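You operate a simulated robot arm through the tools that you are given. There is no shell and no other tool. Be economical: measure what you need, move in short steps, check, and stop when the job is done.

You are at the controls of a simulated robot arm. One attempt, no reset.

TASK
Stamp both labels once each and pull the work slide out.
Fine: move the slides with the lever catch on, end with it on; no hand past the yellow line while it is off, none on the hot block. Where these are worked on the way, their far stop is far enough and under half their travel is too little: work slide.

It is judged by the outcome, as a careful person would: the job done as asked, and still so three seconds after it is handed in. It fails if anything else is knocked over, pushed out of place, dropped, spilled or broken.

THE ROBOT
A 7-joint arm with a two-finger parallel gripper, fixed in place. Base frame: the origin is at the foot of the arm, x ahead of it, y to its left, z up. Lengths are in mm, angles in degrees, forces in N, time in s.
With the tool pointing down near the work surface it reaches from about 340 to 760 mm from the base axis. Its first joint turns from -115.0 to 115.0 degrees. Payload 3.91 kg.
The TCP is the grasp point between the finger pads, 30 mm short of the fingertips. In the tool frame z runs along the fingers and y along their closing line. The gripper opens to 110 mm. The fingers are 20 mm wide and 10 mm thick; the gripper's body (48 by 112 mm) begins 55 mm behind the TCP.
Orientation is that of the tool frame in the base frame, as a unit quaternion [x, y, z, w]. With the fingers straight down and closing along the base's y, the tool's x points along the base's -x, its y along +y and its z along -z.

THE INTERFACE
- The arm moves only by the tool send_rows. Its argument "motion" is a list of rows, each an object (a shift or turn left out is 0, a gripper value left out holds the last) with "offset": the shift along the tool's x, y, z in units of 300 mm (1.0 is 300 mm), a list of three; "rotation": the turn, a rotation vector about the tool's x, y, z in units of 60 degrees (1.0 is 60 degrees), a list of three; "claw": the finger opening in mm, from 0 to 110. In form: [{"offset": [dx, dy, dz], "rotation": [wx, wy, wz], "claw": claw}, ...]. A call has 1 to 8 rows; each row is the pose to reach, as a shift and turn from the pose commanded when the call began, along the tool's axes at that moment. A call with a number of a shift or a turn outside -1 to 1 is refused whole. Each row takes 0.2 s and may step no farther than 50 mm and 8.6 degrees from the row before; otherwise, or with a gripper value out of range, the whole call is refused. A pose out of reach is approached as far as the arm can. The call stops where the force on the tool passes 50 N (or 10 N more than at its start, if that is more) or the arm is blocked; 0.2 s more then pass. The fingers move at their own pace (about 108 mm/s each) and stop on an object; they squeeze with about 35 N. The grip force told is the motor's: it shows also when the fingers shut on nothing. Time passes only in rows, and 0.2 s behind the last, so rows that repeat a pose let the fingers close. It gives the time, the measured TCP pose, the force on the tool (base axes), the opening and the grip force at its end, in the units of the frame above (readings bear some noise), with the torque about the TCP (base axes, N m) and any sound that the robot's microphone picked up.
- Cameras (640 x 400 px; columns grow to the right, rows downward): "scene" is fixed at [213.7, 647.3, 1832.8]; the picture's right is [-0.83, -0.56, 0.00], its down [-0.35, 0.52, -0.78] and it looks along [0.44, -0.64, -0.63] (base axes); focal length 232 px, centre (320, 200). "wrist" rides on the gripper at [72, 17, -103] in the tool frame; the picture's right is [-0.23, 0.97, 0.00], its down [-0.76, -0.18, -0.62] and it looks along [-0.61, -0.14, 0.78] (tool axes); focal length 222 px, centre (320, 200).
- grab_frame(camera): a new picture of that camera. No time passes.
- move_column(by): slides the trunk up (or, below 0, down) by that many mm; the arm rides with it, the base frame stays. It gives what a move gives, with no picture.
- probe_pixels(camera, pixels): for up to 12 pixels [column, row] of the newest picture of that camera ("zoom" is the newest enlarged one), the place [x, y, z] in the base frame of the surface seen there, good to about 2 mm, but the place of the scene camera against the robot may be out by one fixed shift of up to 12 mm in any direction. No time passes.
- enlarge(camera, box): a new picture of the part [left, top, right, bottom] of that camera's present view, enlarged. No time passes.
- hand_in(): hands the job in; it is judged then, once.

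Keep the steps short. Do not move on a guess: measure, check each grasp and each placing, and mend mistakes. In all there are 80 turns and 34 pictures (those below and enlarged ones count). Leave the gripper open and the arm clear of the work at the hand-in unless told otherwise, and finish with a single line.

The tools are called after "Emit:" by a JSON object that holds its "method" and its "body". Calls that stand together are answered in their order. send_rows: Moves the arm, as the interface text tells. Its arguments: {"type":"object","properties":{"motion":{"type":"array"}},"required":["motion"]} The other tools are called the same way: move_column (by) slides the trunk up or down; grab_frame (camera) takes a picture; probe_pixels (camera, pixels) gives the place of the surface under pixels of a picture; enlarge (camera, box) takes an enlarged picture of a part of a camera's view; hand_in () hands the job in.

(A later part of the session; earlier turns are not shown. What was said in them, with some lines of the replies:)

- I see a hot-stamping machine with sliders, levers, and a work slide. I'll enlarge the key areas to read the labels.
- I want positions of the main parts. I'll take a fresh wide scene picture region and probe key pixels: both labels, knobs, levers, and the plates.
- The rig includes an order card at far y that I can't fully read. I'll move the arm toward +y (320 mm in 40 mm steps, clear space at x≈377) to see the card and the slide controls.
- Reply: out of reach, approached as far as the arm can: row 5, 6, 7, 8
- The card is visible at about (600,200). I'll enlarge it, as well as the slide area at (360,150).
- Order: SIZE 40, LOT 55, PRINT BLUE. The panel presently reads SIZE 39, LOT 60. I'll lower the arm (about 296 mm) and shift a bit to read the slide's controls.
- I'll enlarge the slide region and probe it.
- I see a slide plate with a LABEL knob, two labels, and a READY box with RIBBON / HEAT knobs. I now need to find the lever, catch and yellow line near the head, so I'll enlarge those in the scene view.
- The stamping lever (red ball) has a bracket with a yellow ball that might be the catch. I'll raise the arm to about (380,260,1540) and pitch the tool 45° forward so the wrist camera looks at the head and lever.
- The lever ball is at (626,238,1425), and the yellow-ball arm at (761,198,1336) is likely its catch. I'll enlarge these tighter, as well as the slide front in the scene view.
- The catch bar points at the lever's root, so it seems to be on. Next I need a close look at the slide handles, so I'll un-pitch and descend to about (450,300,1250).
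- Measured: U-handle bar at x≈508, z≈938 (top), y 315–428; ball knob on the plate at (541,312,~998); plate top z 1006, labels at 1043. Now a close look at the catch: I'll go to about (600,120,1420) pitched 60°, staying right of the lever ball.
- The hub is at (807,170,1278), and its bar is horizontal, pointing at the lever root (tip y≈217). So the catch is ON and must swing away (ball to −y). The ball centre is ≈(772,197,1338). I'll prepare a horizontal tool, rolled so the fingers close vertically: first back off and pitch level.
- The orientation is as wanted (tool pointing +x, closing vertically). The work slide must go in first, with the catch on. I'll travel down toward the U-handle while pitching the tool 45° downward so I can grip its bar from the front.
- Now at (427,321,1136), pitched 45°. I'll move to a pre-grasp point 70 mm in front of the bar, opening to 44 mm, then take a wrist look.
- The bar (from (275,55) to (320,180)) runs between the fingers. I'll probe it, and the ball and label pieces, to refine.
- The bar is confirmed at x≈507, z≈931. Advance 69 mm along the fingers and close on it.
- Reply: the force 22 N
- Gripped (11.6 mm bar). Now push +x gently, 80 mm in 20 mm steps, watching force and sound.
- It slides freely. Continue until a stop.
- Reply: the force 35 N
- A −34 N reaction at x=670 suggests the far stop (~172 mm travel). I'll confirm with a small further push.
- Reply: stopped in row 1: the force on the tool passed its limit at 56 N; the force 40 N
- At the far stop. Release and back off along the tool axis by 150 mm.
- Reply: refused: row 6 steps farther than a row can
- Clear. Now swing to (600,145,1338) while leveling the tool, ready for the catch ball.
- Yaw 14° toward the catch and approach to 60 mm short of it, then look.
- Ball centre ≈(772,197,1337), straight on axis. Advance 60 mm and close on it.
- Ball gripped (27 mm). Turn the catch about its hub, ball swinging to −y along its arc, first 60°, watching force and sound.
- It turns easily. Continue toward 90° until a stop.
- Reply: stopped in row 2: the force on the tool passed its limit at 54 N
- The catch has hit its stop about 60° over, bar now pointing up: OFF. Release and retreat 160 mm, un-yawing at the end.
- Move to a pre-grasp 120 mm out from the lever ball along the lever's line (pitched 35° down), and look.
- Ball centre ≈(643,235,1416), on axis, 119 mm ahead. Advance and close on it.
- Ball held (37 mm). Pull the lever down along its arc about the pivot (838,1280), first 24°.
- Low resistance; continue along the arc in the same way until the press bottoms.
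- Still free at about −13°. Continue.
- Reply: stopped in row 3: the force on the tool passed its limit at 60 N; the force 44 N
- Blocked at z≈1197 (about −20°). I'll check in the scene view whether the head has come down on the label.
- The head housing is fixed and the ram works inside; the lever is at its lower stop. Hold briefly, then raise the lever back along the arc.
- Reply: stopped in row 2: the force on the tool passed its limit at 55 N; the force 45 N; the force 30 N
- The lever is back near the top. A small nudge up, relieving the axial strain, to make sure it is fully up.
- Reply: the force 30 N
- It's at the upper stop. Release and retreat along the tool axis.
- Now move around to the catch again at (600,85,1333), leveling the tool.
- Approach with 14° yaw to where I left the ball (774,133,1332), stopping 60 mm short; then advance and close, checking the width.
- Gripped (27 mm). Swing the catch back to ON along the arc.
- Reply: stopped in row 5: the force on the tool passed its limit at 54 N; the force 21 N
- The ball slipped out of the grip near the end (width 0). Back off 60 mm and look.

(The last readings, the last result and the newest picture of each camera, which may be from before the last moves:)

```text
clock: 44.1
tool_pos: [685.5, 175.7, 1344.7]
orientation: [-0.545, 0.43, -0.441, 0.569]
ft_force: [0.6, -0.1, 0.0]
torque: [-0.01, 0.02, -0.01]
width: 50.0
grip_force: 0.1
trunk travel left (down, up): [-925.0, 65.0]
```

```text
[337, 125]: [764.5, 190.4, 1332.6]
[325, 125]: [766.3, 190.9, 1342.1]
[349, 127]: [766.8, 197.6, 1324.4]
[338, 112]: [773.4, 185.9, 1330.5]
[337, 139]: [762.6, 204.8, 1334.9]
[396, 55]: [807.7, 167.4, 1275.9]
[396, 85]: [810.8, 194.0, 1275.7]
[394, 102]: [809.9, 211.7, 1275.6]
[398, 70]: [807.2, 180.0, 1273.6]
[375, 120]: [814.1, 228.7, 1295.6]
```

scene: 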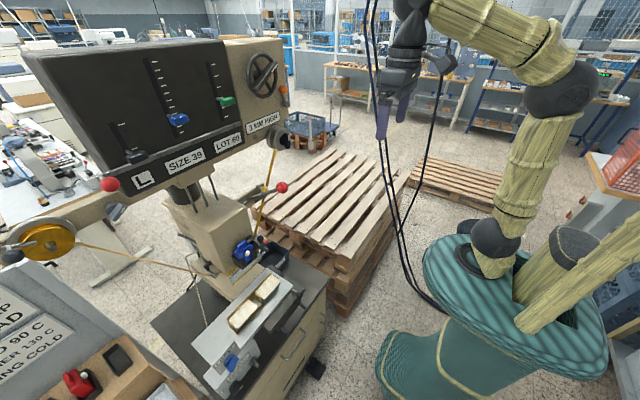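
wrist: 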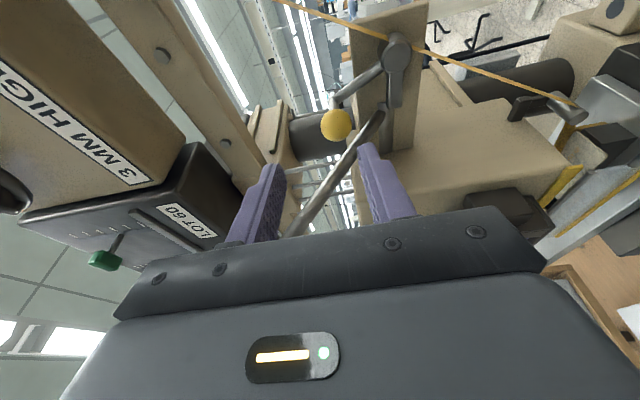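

The catch bar is level again and the ball is at its original spot: ON. Next I index the plate with its ball knob (now near (714,312,996)), needing fingers that close along y. Retreat and unroll on the way down.

Emit:
{"method": "send_rows", "body": {"motion": [{"offset": [0, 0, -0.12], "rotation": [0, 0.08, 0]}, {"offset": [0, 0, -0.24], "rotation": [0, 0.16, 0]}, {"offset": [0, 0, -0.35], "rotation": [0, 0.233, 0]}]}}

Emit:
{"method": "send_rows", "body": {"motion": [{"offset": [-0.046, 0.069, -0.027], "rotation": [0, 0, 0.125]}, {"offset": [-0.092, 0.139, -0.053], "rotation": [0, 0, 0.25]}, {"offset": [-0.138, 0.208, -0.08], "rotation": [0, 0, 0.375]}, {"offset": [-0.184, 0.278, -0.107], "rotation": [0, 0, 0.5]}, {"offset": [-0.23, 0.347, -0.133], "rotation": [0, 0, 0.625]}, {"offset": [-0.277, 0.417, -0.16], "rotation": [0, 0, 0.75]}]}}

Emit:
{"method": "send_rows", "body": {"motion": [{"offset": [0.013, 0.073, 0], "rotation": [0, 0, 0.125]}, {"offset": [0.026, 0.147, 0], "rotation": [0, 0, 0.25]}, {"offset": [0.039, 0.22, 0], "rotation": [0, 0, 0.375]}, {"offset": [0.052, 0.293, 0], "rotation": [0, 0, 0.5]}, {"offset": [0.065, 0.367, 0], "rotation": [0, 0, 0.625]}, {"offset": [0.078, 0.44, 0], "rotation": [0, 0, 0.75]}]}}

```text
clock: 44.9
tool_pos: [580.2, 149.2, 1343.7]
orientation: [-0.486, 0.496, -0.506, 0.513]
ft_force: [-0.2, -0.2, 0.9]
torque: [0.0, 0.01, 0.0]
width: 50.2
grip_force: 0.1
trunk travel left (down, up): [-925.0, 65.0]
```

```text
clock: 46.3
tool_pos: [538.6, 233.8, 1217.6]
orientation: [-0.258, 0.645, -0.27, 0.667]
ft_force: [-0.5, 0.6, 0.6]
torque: [0.01, -0.01, -0.02]
width: 50.3
grip_force: 0.0
trunk travel left (down, up): [-925.0, 65.0]
```

```text
clock: 47.7
tool_pos: [542.1, 311.5, 1109.3]
orientation: [0.009, 0.695, 0.005, 0.719]
ft_force: [-0.5, -0.1, 0.3]
torque: [-0.01, 0.0, 0.03]
width: 50.0
grip_force: 0.1
trunk travel left (down, up): [-925.0, 65.0]
```

Now pitch 46° downward and move to (630,312,1080), then look at the knob.

Emit:
{"method": "send_rows", "body": {"motion": [{"offset": [0.017, 0, 0.049], "rotation": [0, 0.13, 0]}, {"offset": [0.033, 0, 0.098], "rotation": [0, 0.26, 0]}, {"offset": [0.05, 0, 0.147], "rotation": [0, 0.39, 0]}, {"offset": [0.067, 0, 0.196], "rotation": [0, 0.52, 0]}, {"offset": [0.083, 0, 0.245], "rotation": [0, 0.65, 0]}, {"offset": [0.1, 0, 0.293], "rotation": [0, 0.78, 0]}]}}

Emit:
{"method": "grab_frame", "body": {"camera": "wrist"}}

```text
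clock: 49.1
tool_pos: [629.8, 311.5, 1082.3]
orientation: [0.004, 0.923, 0.009, 0.384]
ft_force: [-0.2, 0.6, 0.2]
torque: [-0.02, 0.0, -0.02]
width: 50.1
grip_force: 0.0
trunk travel left (down, up): [-925.0, 65.0]
```

```text
5 pictures are left
```

wrist: 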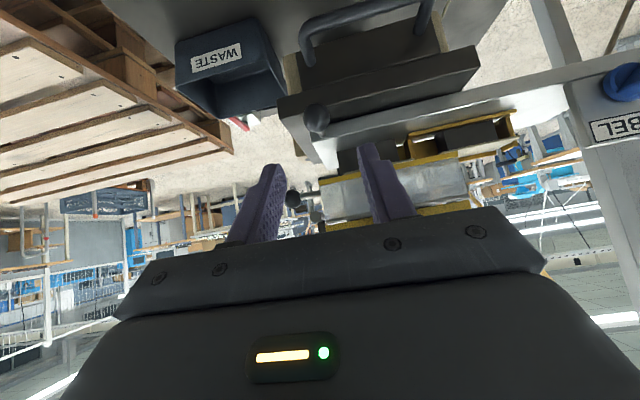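

Emit:
{"method": "probe_pixels", "body": {"camera": "wrist", "pixels": [[317, 119], [310, 119], [324, 121], [317, 110], [317, 128], [300, 105], [330, 165], [292, 198], [330, 140], [390, 95], [390, 140], [307, 60]]}}

```text
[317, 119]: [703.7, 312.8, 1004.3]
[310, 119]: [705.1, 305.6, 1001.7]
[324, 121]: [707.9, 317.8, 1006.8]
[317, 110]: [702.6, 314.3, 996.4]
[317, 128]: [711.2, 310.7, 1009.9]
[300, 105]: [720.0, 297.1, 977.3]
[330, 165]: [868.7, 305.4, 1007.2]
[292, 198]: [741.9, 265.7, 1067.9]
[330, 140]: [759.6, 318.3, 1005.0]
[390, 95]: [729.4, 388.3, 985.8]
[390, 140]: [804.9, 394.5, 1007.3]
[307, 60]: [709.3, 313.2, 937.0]
```

Knob centre ≈(713,312,997). Advance 100 mm along the fingers and close.

Emit:
{"method": "send_rows", "body": {"motion": [{"offset": [0.002, 0, 0.09]}, {"offset": [0.004, 0, 0.18]}, {"offset": [0.006, 0, 0.27]}, {"offset": [0.006, 0.001, 0.332]}, {"offset": [0.006, 0.001, 0.332], "claw": 0}, {"offset": [0.006, 0.001, 0.332]}, {"offset": [0.006, 0.001, 0.332]}]}}

```text
clock: 50.7
tool_pos: [700.0, 309.4, 1009.4]
orientation: [0.006, 0.924, 0.007, 0.383]
ft_force: [-1.1, -15.8, -7.1]
torque: [-0.32, -0.27, -0.43]
width: 27.2
grip_force: 44.4
trunk travel left (down, up): [-925.0, 65.0]
```

Gripped (27 mm). Slide the plate toward −y, expecting about 105 mm.

Emit:
{"method": "send_rows", "body": {"motion": [{"offset": [0, -0.067, 0]}, {"offset": [0, -0.133, 0]}, {"offset": [0, -0.2, 0]}, {"offset": [0, -0.267, 0]}]}}

```text
clock: 51.7
tool_pos: [699.2, 232.2, 1010.0]
orientation: [0.006, 0.923, 0.007, 0.385]
ft_force: [-6.8, 0.5, 1.3]
torque: [-0.01, 0.73, 0.51]
width: 27.4
grip_force: 45.2
trunk travel left (down, up): [-925.0, 65.0]
```

Free so far (77 mm). Continue in 10 mm rows to find the stop.

Emit:
{"method": "send_rows", "body": {"motion": [{"offset": [0, -0.033, 0]}, {"offset": [0, -0.067, 0]}, {"offset": [0, -0.09, 0]}, {"offset": [0, -0.105, 0]}]}}

```text
clock: 52.7
tool_pos: [697.8, 201.9, 1010.6]
orientation: [0.005, 0.923, 0.008, 0.385]
ft_force: [-8.4, 1.9, 6.7]
torque: [0.03, 0.0, 0.28]
width: 27.2
grip_force: 44.5
trunk travel left (down, up): [-925.0, 65.0]
```

107 mm moved with no stop yet. Try a little more, 5 mm rows, to see if a stop is close.

Emit:
{"method": "send_rows", "body": {"motion": [{"offset": [0, -0.017, 0]}, {"offset": [0, -0.033, 0]}]}}

```text
clock: 53.3
tool_pos: [698.0, 190.6, 1009.9]
orientation: [0.005, 0.923, 0.008, 0.384]
ft_force: [-10.2, -3.5, 3.7]
torque: [-0.07, -0.39, 0.05]
width: 27.2
grip_force: 44.7
trunk travel left (down, up): [-925.0, 65.0]
```

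My label-centre estimates give a pitch of about 120 mm, and I've moved 119. Push a bit more to feel for the stop there.

Emit:
{"method": "send_rows", "body": {"motion": [{"offset": [0, -0.008, 0]}, {"offset": [0, -0.017, 0]}, {"offset": [0, -0.025, 0]}]}}

```text
clock: 54.1
tool_pos: [699.0, 190.7, 1011.1]
orientation: [0.004, 0.923, 0.009, 0.384]
ft_force: [-8.4, 11.5, 2.2]
torque: [0.43, 0.0, 0.12]
width: 27.5
grip_force: 44.7
trunk travel left (down, up): [-925.0, 65.0]
```

At the stop (120 mm). Release, retreat 110 mm, and look for label 1, which should now be exposed right of the head.

Emit:
{"method": "send_rows", "body": {"motion": [{"claw": 50}, {"claw": 50}, {"offset": [0, 0, -0.12]}, {"offset": [0, 0, -0.24]}, {"offset": [0, 0, -0.36]}, {"offset": [0, -0.0, -0.45]}]}}

Emit:
{"method": "enlarge", "body": {"camera": "wrist", "box": [220, 60, 460, 220]}}

```text
clock: 55.5
tool_pos: [603.4, 182.7, 1105.6]
orientation: [0.005, 0.923, 0.007, 0.384]
ft_force: [-0.1, 1.1, -0.5]
torque: [0.04, -0.01, 0.0]
width: 50.0
grip_force: 0.0
trunk travel left (down, up): [-925.0, 65.0]
```

```text
2.50 times, centred on (340, 140) of wrist
```

zoom: 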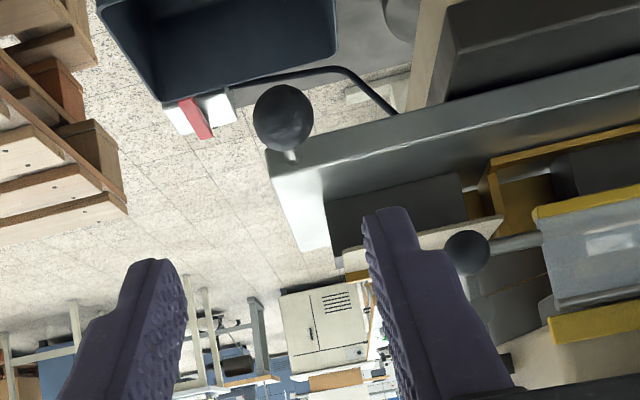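

Label 1 is only seen edge-on here, so I'll check it from higher up later. Now back to the catch: level and roll the tool again on the way up.

Emit:
{"method": "send_rows", "body": {"motion": [{"offset": [-0.032, -0.035, -0.066], "rotation": [0, -0.125, 0]}, {"offset": [-0.064, -0.07, -0.132], "rotation": [0, -0.25, 0]}, {"offset": [-0.097, -0.105, -0.198], "rotation": [0, -0.375, 0]}, {"offset": [-0.129, -0.14, -0.264], "rotation": [0, -0.5, 0]}, {"offset": [-0.161, -0.175, -0.33], "rotation": [0, -0.625, 0]}, {"offset": [-0.193, -0.21, -0.396], "rotation": [0, -0.75, 0]}]}}

Emit:
{"method": "send_rows", "body": {"motion": [{"offset": [-0.058, 0.005, 0.011], "rotation": [0, 0, -0.125]}, {"offset": [-0.117, 0.011, 0.022], "rotation": [0, 0, -0.25]}, {"offset": [-0.175, 0.016, 0.033], "rotation": [0, 0, -0.375]}, {"offset": [-0.233, 0.022, 0.045], "rotation": [0, 0, -0.5]}, {"offset": [-0.292, 0.027, 0.056], "rotation": [0, 0, -0.625]}, {"offset": [-0.35, 0.033, 0.067], "rotation": [0, 0, -0.75]}]}}

Emit:
{"method": "send_rows", "body": {"motion": [{"rotation": [0, 0, -0.125]}, {"rotation": [0, 0, -0.25]}, {"rotation": [0, 0, -0.375]}, {"rotation": [0, 0, -0.5]}, {"rotation": [0, 0, -0.625]}, {"rotation": [0, 0, -0.75]}]}}

```text
clock: 56.9
tool_pos: [559.0, 119.1, 1228.1]
orientation: [0.007, 0.705, 0.005, 0.709]
ft_force: [-0.4, 0.6, -0.9]
torque: [0.0, -0.03, 0.01]
width: 50.2
grip_force: 0.1
trunk travel left (down, up): [-925.0, 65.0]
```

```text
clock: 58.3
tool_pos: [580.0, 125.8, 1333.4]
orientation: [-0.263, 0.655, -0.267, 0.656]
ft_force: [0.1, -0.2, -0.9]
torque: [0.0, -0.01, 0.02]
width: 50.0
grip_force: 0.2
trunk travel left (down, up): [-925.0, 65.0]
```

```text
clock: 59.7
tool_pos: [579.7, 127.6, 1332.3]
orientation: [-0.494, 0.504, -0.498, 0.504]
ft_force: [0.2, -0.1, -0.3]
torque: [-0.01, 0.0, 0.0]
width: 50.0
grip_force: 0.0
trunk travel left (down, up): [-925.0, 65.0]
```

Approach the catch ball as before: to (690,176,1335) with 14° yaw, then advance 60 mm and close.

Emit:
{"method": "send_rows", "body": {"motion": [{"offset": [-0.04, -0.002, 0.092], "rotation": [0, -0.058, 0]}, {"offset": [-0.08, -0.005, 0.185], "rotation": [0, -0.117, 0]}, {"offset": [-0.12, -0.007, 0.277], "rotation": [0, -0.175, 0]}, {"offset": [-0.161, -0.009, 0.369], "rotation": [0, -0.233, 0]}]}}

Emit:
{"method": "send_rows", "body": {"motion": [{"offset": [0, 0, 0.07]}, {"offset": [0, 0, 0.14]}, {"offset": [0, 0, 0.203]}, {"offset": [0, 0, 0.203], "claw": 0}, {"offset": [0, 0, 0.203]}, {"offset": [0, 0, 0.203]}]}}

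```text
clock: 60.7
tool_pos: [690.4, 174.3, 1335.9]
orientation: [-0.551, 0.439, -0.434, 0.562]
ft_force: [-0.5, 0.0, 1.3]
torque: [0.03, -0.01, 0.01]
width: 49.8
grip_force: 0.0
trunk travel left (down, up): [-925.0, 65.0]
```

```text
clock: 62.1
tool_pos: [751.1, 189.2, 1334.6]
orientation: [-0.552, 0.44, -0.433, 0.561]
ft_force: [-4.0, -2.4, -11.3]
torque: [0.1, 0.3, -0.05]
width: 27.0
grip_force: 45.4
trunk travel left (down, up): [-925.0, 65.0]
```

Gripped. Swing the catch off along the same arc.

Emit:
{"method": "send_rows", "body": {"motion": [{"offset": [0.026, -0.009, -0.007]}, {"offset": [0.052, -0.017, -0.013]}, {"offset": [0.105, -0.019, -0.026]}, {"offset": [0.157, -0.007, -0.039]}, {"offset": [0.204, 0.018, -0.051]}, {"offset": [0.214, 0.024, -0.053]}]}}

Emit:
{"method": "grab_frame", "body": {"camera": "wrist"}}

```text
clock: 63.5
tool_pos: [750.4, 130.5, 1332.6]
orientation: [-0.55, 0.434, -0.434, 0.566]
ft_force: [3.6, 26.6, 5.7]
torque: [0.27, -0.11, 0.13]
width: 26.8
grip_force: 45.0
trunk travel left (down, up): [-925.0, 65.0]
```

```text
3 pictures are left
```

wrist: 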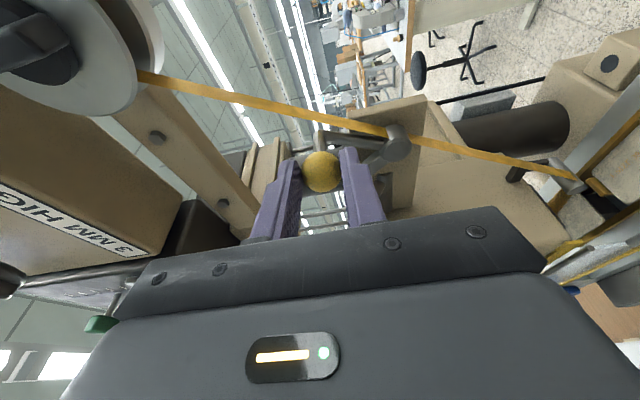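

At the off stop (27 N back-force, same place as before). Release and retreat, then go to the lever.

Emit:
{"method": "send_rows", "body": {"motion": [{"claw": 60}, {"claw": 60}, {"offset": [0, 0, -0.13]}, {"offset": [0, 0, -0.26]}, {"offset": [0, 0, -0.39], "rotation": [0, 0.08, 0]}, {"offset": [0, 0, -0.5], "rotation": [0, 0.16, 0]}, {"offset": [0, 0, -0.56], "rotation": [0, 0.235, 0]}]}}

Emit:
{"method": "send_rows", "body": {"motion": [{"offset": [-0.06, -0.11, -0.04], "rotation": [-0.098, 0, 0]}, {"offset": [-0.13, -0.22, -0.08], "rotation": [-0.196, 0, 0]}, {"offset": [-0.22, -0.32, -0.11], "rotation": [-0.293, 0, 0]}, {"offset": [-0.32, -0.4, -0.12], "rotation": [-0.391, 0, 0]}, {"offset": [-0.42, -0.47, -0.127], "rotation": [-0.489, 0, 0]}, {"offset": [-0.507, -0.51, -0.127], "rotation": [-0.587, 0, 0]}]}}

```text
clock: 65.1
tool_pos: [585.7, 85.0, 1327.9]
orientation: [-0.492, 0.505, -0.498, 0.504]
ft_force: [0.1, -0.4, -0.1]
torque: [0.0, -0.02, -0.01]
width: 59.9
grip_force: 0.1
trunk travel left (down, up): [-925.0, 65.0]
```

```text
clock: 66.5
tool_pos: [552.0, 218.6, 1468.6]
orientation: [-0.616, 0.622, -0.339, 0.344]
ft_force: [0.7, 0.1, -0.7]
torque: [0.03, -0.02, 0.01]
width: 59.9
grip_force: 0.1
out of reach, approached as far as the arm can: row 6
trunk travel left (down, up): [-925.0, 65.0]
```

The last row fell a bit short; I'm at (552,219,1469), pitched 32°. From here the lever ball (644,234.5,1416) is 106 mm ahead. Align laterally, advance and close.

Emit:
{"method": "send_rows", "body": {"motion": [{"offset": [-0.053, -0.016, 0]}, {"offset": [-0.053, -0.016, 0.1]}, {"offset": [-0.053, -0.016, 0.2]}, {"offset": [-0.053, -0.016, 0.3]}, {"offset": [-0.053, -0.016, 0.354]}, {"offset": [-0.053, -0.016, 0.354], "claw": 0}, {"offset": [-0.053, -0.016, 0.354]}, {"offset": [-0.053, -0.016, 0.354]}]}}

```text
clock: 68.3
tool_pos: [643.7, 233.7, 1417.7]
orientation: [-0.615, 0.623, -0.341, 0.343]
ft_force: [3.7, -1.2, -1.5]
torque: [0.0, -0.1, -0.11]
width: 37.3
grip_force: 44.7
trunk travel left (down, up): [-925.0, 65.0]
```

Held (37 mm). Pull the lever down along its arc, 48°.

Emit:
{"method": "send_rows", "body": {"motion": [{"offset": [0, 0.082, 0], "rotation": [0.1, 0, 0]}, {"offset": [0, 0.164, 0.008], "rotation": [0.2, 0, 0]}, {"offset": [0, 0.245, 0.026], "rotation": [0.3, 0, 0]}, {"offset": [0, 0.323, 0.051], "rotation": [0.4, 0, 0]}, {"offset": [0, 0.398, 0.085], "rotation": [0.5, 0, 0]}, {"offset": [0, 0.469, 0.126], "rotation": [0.6, 0, 0]}, {"offset": [0, 0.536, 0.174], "rotation": [0.7, 0, 0]}, {"offset": [0, 0.597, 0.229], "rotation": [0.8, 0, 0]}]}}

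```text
clock: 70.1
tool_pos: [605.7, 235.1, 1229.3]
orientation: [-0.421, 0.432, -0.564, 0.564]
ft_force: [3.3, -9.7, 4.9]
torque: [-0.27, 0.38, -0.5]
width: 37.3
grip_force: 45.0
trunk travel left (down, up): [-925.0, 65.0]
```

Continue to the bottom stop.

Emit:
{"method": "send_rows", "body": {"motion": [{"offset": [0, 0.041, 0], "rotation": [0.05, 0, 0]}, {"offset": [0, 0.082, 0], "rotation": [0.1, 0, 0]}, {"offset": [0, 0.123, 0.004], "rotation": [0.12, 0, 0]}, {"offset": [0, 0.164, 0.008], "rotation": [0.12, 0, 0]}]}}

```text
clock: 71.1
tool_pos: [615.3, 235.3, 1193.7]
orientation: [-0.377, 0.388, -0.593, 0.596]
ft_force: [-14.5, -10.1, 47.4]
torque: [0.23, -0.32, -0.26]
width: 37.3
grip_force: 45.3
trunk travel left (down, up): [-925.0, 65.0]
```

Bottomed at z≈1194 with about 50 N, the same stop as before. Brief hold, then raise the lever.

Emit:
{"method": "send_rows", "body": {"motion": [{"offset": [0, 0, 0]}, {"offset": [0, 0, 0]}]}}

Emit:
{"method": "send_rows", "body": {"motion": [{"offset": [0, -0.092, 0.006], "rotation": [-0.06, 0, 0]}, {"offset": [0, -0.153, 0.014], "rotation": [-0.125, 0, 0]}, {"offset": [0, -0.253, 0.039], "rotation": [-0.25, 0, 0]}, {"offset": [0, -0.349, 0.076], "rotation": [-0.375, 0, 0]}, {"offset": [0, -0.439, 0.126], "rotation": [-0.5, 0, 0]}, {"offset": [0, -0.522, 0.187], "rotation": [-0.625, 0, 0]}, {"offset": [0, -0.597, 0.258], "rotation": [-0.75, 0, 0]}, {"offset": [0, -0.653, 0.327], "rotation": [-0.875, 0, 0]}]}}

```text
clock: 71.7
tool_pos: [615.3, 235.7, 1191.9]
orientation: [-0.378, 0.389, -0.592, 0.596]
ft_force: [-7.0, -6.7, 54.3]
torque: [0.37, -0.08, -0.24]
width: 37.1
grip_force: 44.7
trunk travel left (down, up): [-925.0, 65.0]
```

```text
clock: 73.5
tool_pos: [634.6, 235.5, 1403.7]
orientation: [-0.606, 0.613, -0.356, 0.36]
ft_force: [-4.2, 4.4, 6.4]
torque: [-0.52, -0.45, -1.01]
width: 37.0
grip_force: 45.3
trunk travel left (down, up): [-925.0, 65.0]
```

Finish the last few degrees to the upper stop.

Emit:
{"method": "send_rows", "body": {"motion": [{"offset": [0, -0.03, 0.004], "rotation": [-0.03, 0, 0]}, {"offset": [0, -0.058, 0.008], "rotation": [-0.06, 0, 0]}, {"offset": [0, -0.071, 0.008], "rotation": [-0.06, 0, 0]}]}}

```text
clock: 74.3
tool_pos: [642.6, 235.0, 1418.3]
orientation: [-0.619, 0.625, -0.334, 0.339]
ft_force: [-17.0, 1.9, -3.7]
torque: [0.3, 0.0, 0.29]
width: 37.5
grip_force: 45.3
trunk travel left (down, up): [-925.0, 65.0]
```

The lever is back at (643,235,1418), its top. Release and retreat.

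Emit:
{"method": "send_rows", "body": {"motion": [{"claw": 60}, {"claw": 60}, {"offset": [0, 0, -0.11]}, {"offset": [0, 0, -0.22]}, {"offset": [0, 0, -0.32]}]}}

```text
clock: 75.5
tool_pos: [564.4, 232.3, 1473.0]
orientation: [-0.616, 0.626, -0.335, 0.341]
ft_force: [-0.6, -0.2, -0.4]
torque: [0.0, 0.01, 0.01]
width: 60.2
grip_force: 0.0
trunk travel left (down, up): [-925.0, 65.0]
```

Back around to the catch.

Emit:
{"method": "send_rows", "body": {"motion": [{"offset": [0.16, 0, 0], "rotation": [0.091, 0, 0]}, {"offset": [0.317, 0, 0], "rotation": [0.183, 0, 0]}, {"offset": [0.417, 0.084, 0.054], "rotation": [0.274, 0, 0]}, {"offset": [0.467, 0.178, 0.155], "rotation": [0.365, 0, 0]}, {"offset": [0.48, 0.257, 0.265], "rotation": [0.457, 0, 0]}, {"offset": [0.481, 0.324, 0.371], "rotation": [0.548, 0, 0]}]}}

```text
clock: 76.9
tool_pos: [607.9, 92.4, 1326.4]
orientation: [-0.497, 0.505, -0.497, 0.501]
ft_force: [1.0, 0.1, -0.5]
torque: [-0.01, 0.0, 0.01]
width: 59.8
grip_force: 0.1
trunk travel left (down, up): [-925.0, 65.0]
```

Approach the ball at its off place, advance, close.

Emit:
{"method": "send_rows", "body": {"motion": [{"offset": [-0.026, -0.007, 0.096], "rotation": [0, -0.08, 0]}, {"offset": [-0.052, -0.014, 0.192], "rotation": [0, -0.16, 0]}, {"offset": [-0.077, -0.02, 0.287], "rotation": [0, -0.233, 0], "claw": 50}]}}

Emit:
{"method": "send_rows", "body": {"motion": [{"offset": [0, 0, 0.07]}, {"offset": [0, 0, 0.14]}, {"offset": [0, 0, 0.2]}, {"offset": [0, 0, 0.2], "claw": 0}, {"offset": [0, 0, 0.2]}, {"offset": [0, 0, 0.2]}]}}

```text
clock: 77.7
tool_pos: [694.6, 115.0, 1332.0]
orientation: [-0.553, 0.441, -0.434, 0.558]
ft_force: [0.9, 1.1, 0.4]
torque: [-0.01, -0.02, 0.03]
width: 50.1
grip_force: 0.1
trunk travel left (down, up): [-925.0, 65.0]
```

```text
clock: 79.1
tool_pos: [752.8, 127.6, 1334.5]
orientation: [-0.553, 0.441, -0.434, 0.559]
ft_force: [2.2, 1.2, -0.9]
torque: [-0.03, 0.01, 0.04]
width: 27.0
grip_force: 45.6
trunk travel left (down, up): [-925.0, 65.0]
```

Gripped. Swing the catch back on along the arc.

Emit:
{"method": "send_rows", "body": {"motion": [{"offset": [-0.047, -0.022, 0.012]}, {"offset": [-0.099, -0.03, 0.025]}, {"offset": [-0.152, -0.028, 0.038]}, {"offset": [-0.19, -0.012, 0.047]}, {"offset": [-0.206, -0.002, 0.052]}]}}

```text
clock: 80.3
tool_pos: [752.4, 189.4, 1333.6]
orientation: [-0.552, 0.441, -0.433, 0.56]
ft_force: [0.3, -8.7, -4.9]
torque: [-0.48, 0.12, -0.62]
width: 27.2
grip_force: 44.9
trunk travel left (down, up): [-925.0, 65.0]
```

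It's at y=189.4, where the ON grasp was. A small extra push to seat it, then release and retreat.

Emit:
{"method": "send_rows", "body": {"motion": [{"offset": [-0.01, 0.004, 0.002]}, {"offset": [-0.01, 0.004, 0.002]}]}}

Emit:
{"method": "send_rows", "body": {"motion": [{"claw": 50}, {"claw": 50}, {"offset": [0, 0, -0.12]}, {"offset": [0, 0, -0.24]}]}}

Emit:
{"method": "enlarge", "body": {"camera": "wrist", "box": [280, 20, 640, 220]}}

```text
clock: 80.9
tool_pos: [752.3, 193.7, 1333.3]
orientation: [-0.553, 0.441, -0.433, 0.559]
ft_force: [-0.6, -9.2, -3.0]
torque: [-0.48, 0.07, -0.36]
width: 26.9
grip_force: 44.8
trunk travel left (down, up): [-925.0, 65.0]
```

```text
clock: 81.9
tool_pos: [682.9, 176.5, 1333.2]
orientation: [-0.553, 0.441, -0.433, 0.559]
ft_force: [0.2, -0.5, 0.1]
torque: [-0.02, 0.01, -0.01]
width: 50.1
grip_force: 0.0
trunk travel left (down, up): [-925.0, 65.0]
```

```text
1.78 times, centred on (460, 120) of wrist
```

zoom: 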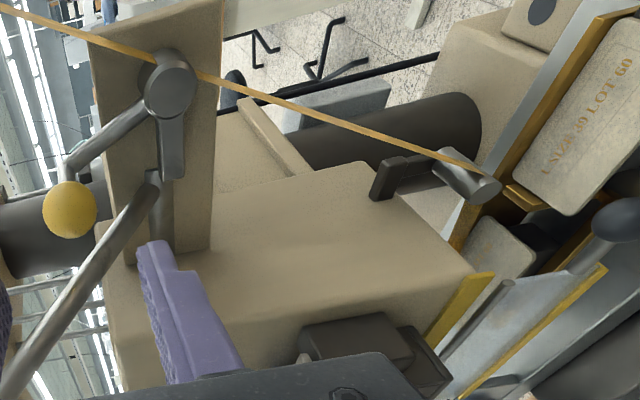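

Label 1 now reads "SIZE 39 LOT 60" in gold: a clear single stamp. I'll check the catch bar is level.

Emit:
{"method": "probe_pixels", "body": {"camera": "zoom", "pixels": [[70, 208], [172, 90], [172, 130], [172, 168], [158, 175]]}}

```text
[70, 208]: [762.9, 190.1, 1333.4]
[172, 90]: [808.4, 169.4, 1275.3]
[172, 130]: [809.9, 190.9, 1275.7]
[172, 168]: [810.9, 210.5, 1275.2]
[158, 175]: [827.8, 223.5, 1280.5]
```

The catch is ON (bar level). Now to the U-handle to pull the slide out: retreat, unyaw, then go down pitched 45° to the pose in front of the handle.

Emit:
{"method": "send_rows", "body": {"motion": [{"offset": [0, 0, -0.12], "rotation": [0, 0.08, 0]}, {"offset": [0, 0, -0.24], "rotation": [0, 0.16, 0]}, {"offset": [0, 0, -0.32], "rotation": [0, 0.233, 0]}]}}

Emit:
{"method": "send_rows", "body": {"motion": [{"offset": [-0.093, 0.111, -0.019], "rotation": [-0.094, 0, 0]}, {"offset": [-0.186, 0.223, -0.038], "rotation": [-0.188, 0, 0]}, {"offset": [-0.279, 0.334, -0.056], "rotation": [-0.281, 0, 0]}, {"offset": [-0.372, 0.445, -0.075], "rotation": [-0.375, 0, 0]}, {"offset": [-0.464, 0.556, -0.094], "rotation": [-0.469, 0, 0]}, {"offset": [-0.557, 0.668, -0.113], "rotation": [-0.563, 0, 0]}, {"offset": [-0.65, 0.779, -0.131], "rotation": [-0.656, 0, 0]}, {"offset": [-0.743, 0.89, -0.15], "rotation": [-0.75, 0, 0], "claw": 44}]}}

```text
clock: 82.7
tool_pos: [588.9, 155.6, 1334.1]
orientation: [-0.496, 0.504, -0.499, 0.5]
ft_force: [0.1, -0.5, 0.5]
torque: [-0.01, 0.0, -0.03]
width: 50.5
grip_force: 0.0
trunk travel left (down, up): [-925.0, 65.0]
```

```text
clock: 84.5
tool_pos: [544.8, 381.7, 1069.0]
orientation: [-0.65, 0.658, -0.267, 0.272]
ft_force: [-0.4, -0.2, 0.2]
torque: [-0.02, 0.01, -0.01]
width: 44.3
grip_force: 0.2
trunk travel left (down, up): [-925.0, 65.0]
```

Advance 177 mm along the fingers to the bar and close.

Emit:
{"method": "send_rows", "body": {"motion": [{"offset": [0.032, 0.005, 0.13]}, {"offset": [0.032, 0.005, 0.26]}, {"offset": [0.032, 0.005, 0.39]}, {"offset": [0.032, 0.005, 0.5]}, {"offset": [0.032, 0.005, 0.591]}, {"offset": [0.032, 0.005, 0.591], "claw": 0}, {"offset": [0.032, 0.005, 0.591]}, {"offset": [0.032, 0.005, 0.591]}]}}

```text
clock: 86.3
tool_pos: [671.0, 371.9, 943.9]
orientation: [-0.651, 0.657, -0.266, 0.271]
ft_force: [1.0, -1.3, -9.3]
torque: [-0.57, 0.09, 0.83]
width: 11.8
grip_force: 45.1
trunk travel left (down, up): [-925.0, 65.0]
```

Gripped. Pull −x 170 mm in 21 mm rows.

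Emit:
{"method": "send_rows", "body": {"motion": [{"offset": [0, 0.05, -0.05]}, {"offset": [0, 0.1, -0.1]}, {"offset": [0, 0.15, -0.15]}, {"offset": [0, 0.2, -0.2]}, {"offset": [0, 0.25, -0.25]}, {"offset": [0, 0.3, -0.3]}, {"offset": [0, 0.35, -0.35]}, {"offset": [0, 0.4, -0.4]}]}}

Emit:
{"method": "send_rows", "body": {"motion": [{"offset": [0, 0.015, -0.015]}, {"offset": [0, 0.025, -0.025]}]}}

```text
clock: 88.1
tool_pos: [499.9, 372.9, 943.9]
orientation: [-0.65, 0.658, -0.266, 0.272]
ft_force: [10.0, -2.2, -17.0]
torque: [-1.16, 0.0, 0.16]
width: 11.9
grip_force: 44.9
trunk travel left (down, up): [-925.0, 65.0]
```

```text
clock: 88.7
tool_pos: [498.6, 373.0, 944.2]
orientation: [-0.649, 0.657, -0.27, 0.273]
ft_force: [28.8, 3.7, -21.8]
torque: [-0.46, -0.13, 0.89]
width: 11.9
grip_force: 45.5
trunk travel left (down, up): [-925.0, 65.0]
stopped in row 2: the force on the tool passed its limit at 68 N (the readings are from after the stop); the commanded pose is now the measured one
```

At the outer stop. Release, retreat, and then verify both labels.

Emit:
{"method": "send_rows", "body": {"motion": [{"claw": 44}, {"claw": 44}, {"offset": [0, 0, -0.1]}, {"offset": [0, 0, -0.23]}, {"offset": [0, -0.1, -0.33]}, {"offset": [0, -0.2, -0.43], "claw": 110}, {"offset": [0, -0.3, -0.53]}, {"offset": [0, -0.4, -0.63]}]}}

Emit:
{"method": "enlarge", "body": {"camera": "wrist", "box": [0, 0, 320, 220]}}

```text
clock: 90.5
tool_pos: [444.1, 367.1, 1167.1]
orientation: [-0.647, 0.658, -0.268, 0.277]
ft_force: [-0.3, 0.7, 0.1]
torque: [0.02, -0.01, 0.01]
width: 110.0
grip_force: 0.0
trunk travel left (down, up): [-925.0, 65.0]
```

```text
1.82 times, centred on (160, 110) of wrist
5 turns are left
```

zoom: 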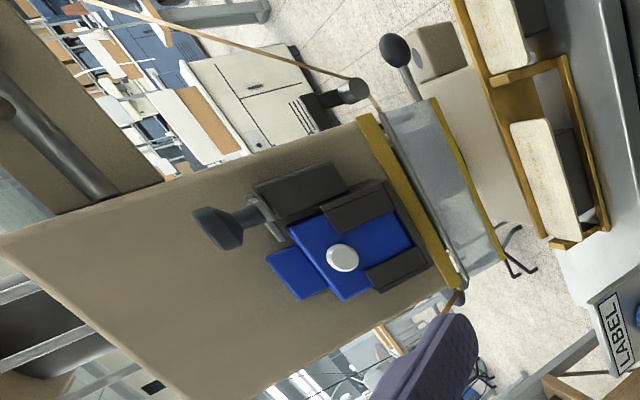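

Both labels show gold print at the two tray spots, the slide is at its outer stop, and the catch is on. The gripper is open and the arm is clear, so I hand in.

Emit:
{"method": "hand_in", "body": {}}

```text
The job is handed in.
```

Both labels are stamped once each with the machine's existing setting, which reads SIZE 39 / LOT 60 on label 1 (the order card, which I did not apply, says SIZE 40 / LOT 55); the work slide is pulled out to its stop, the lever catch is on, and the job is handed in.
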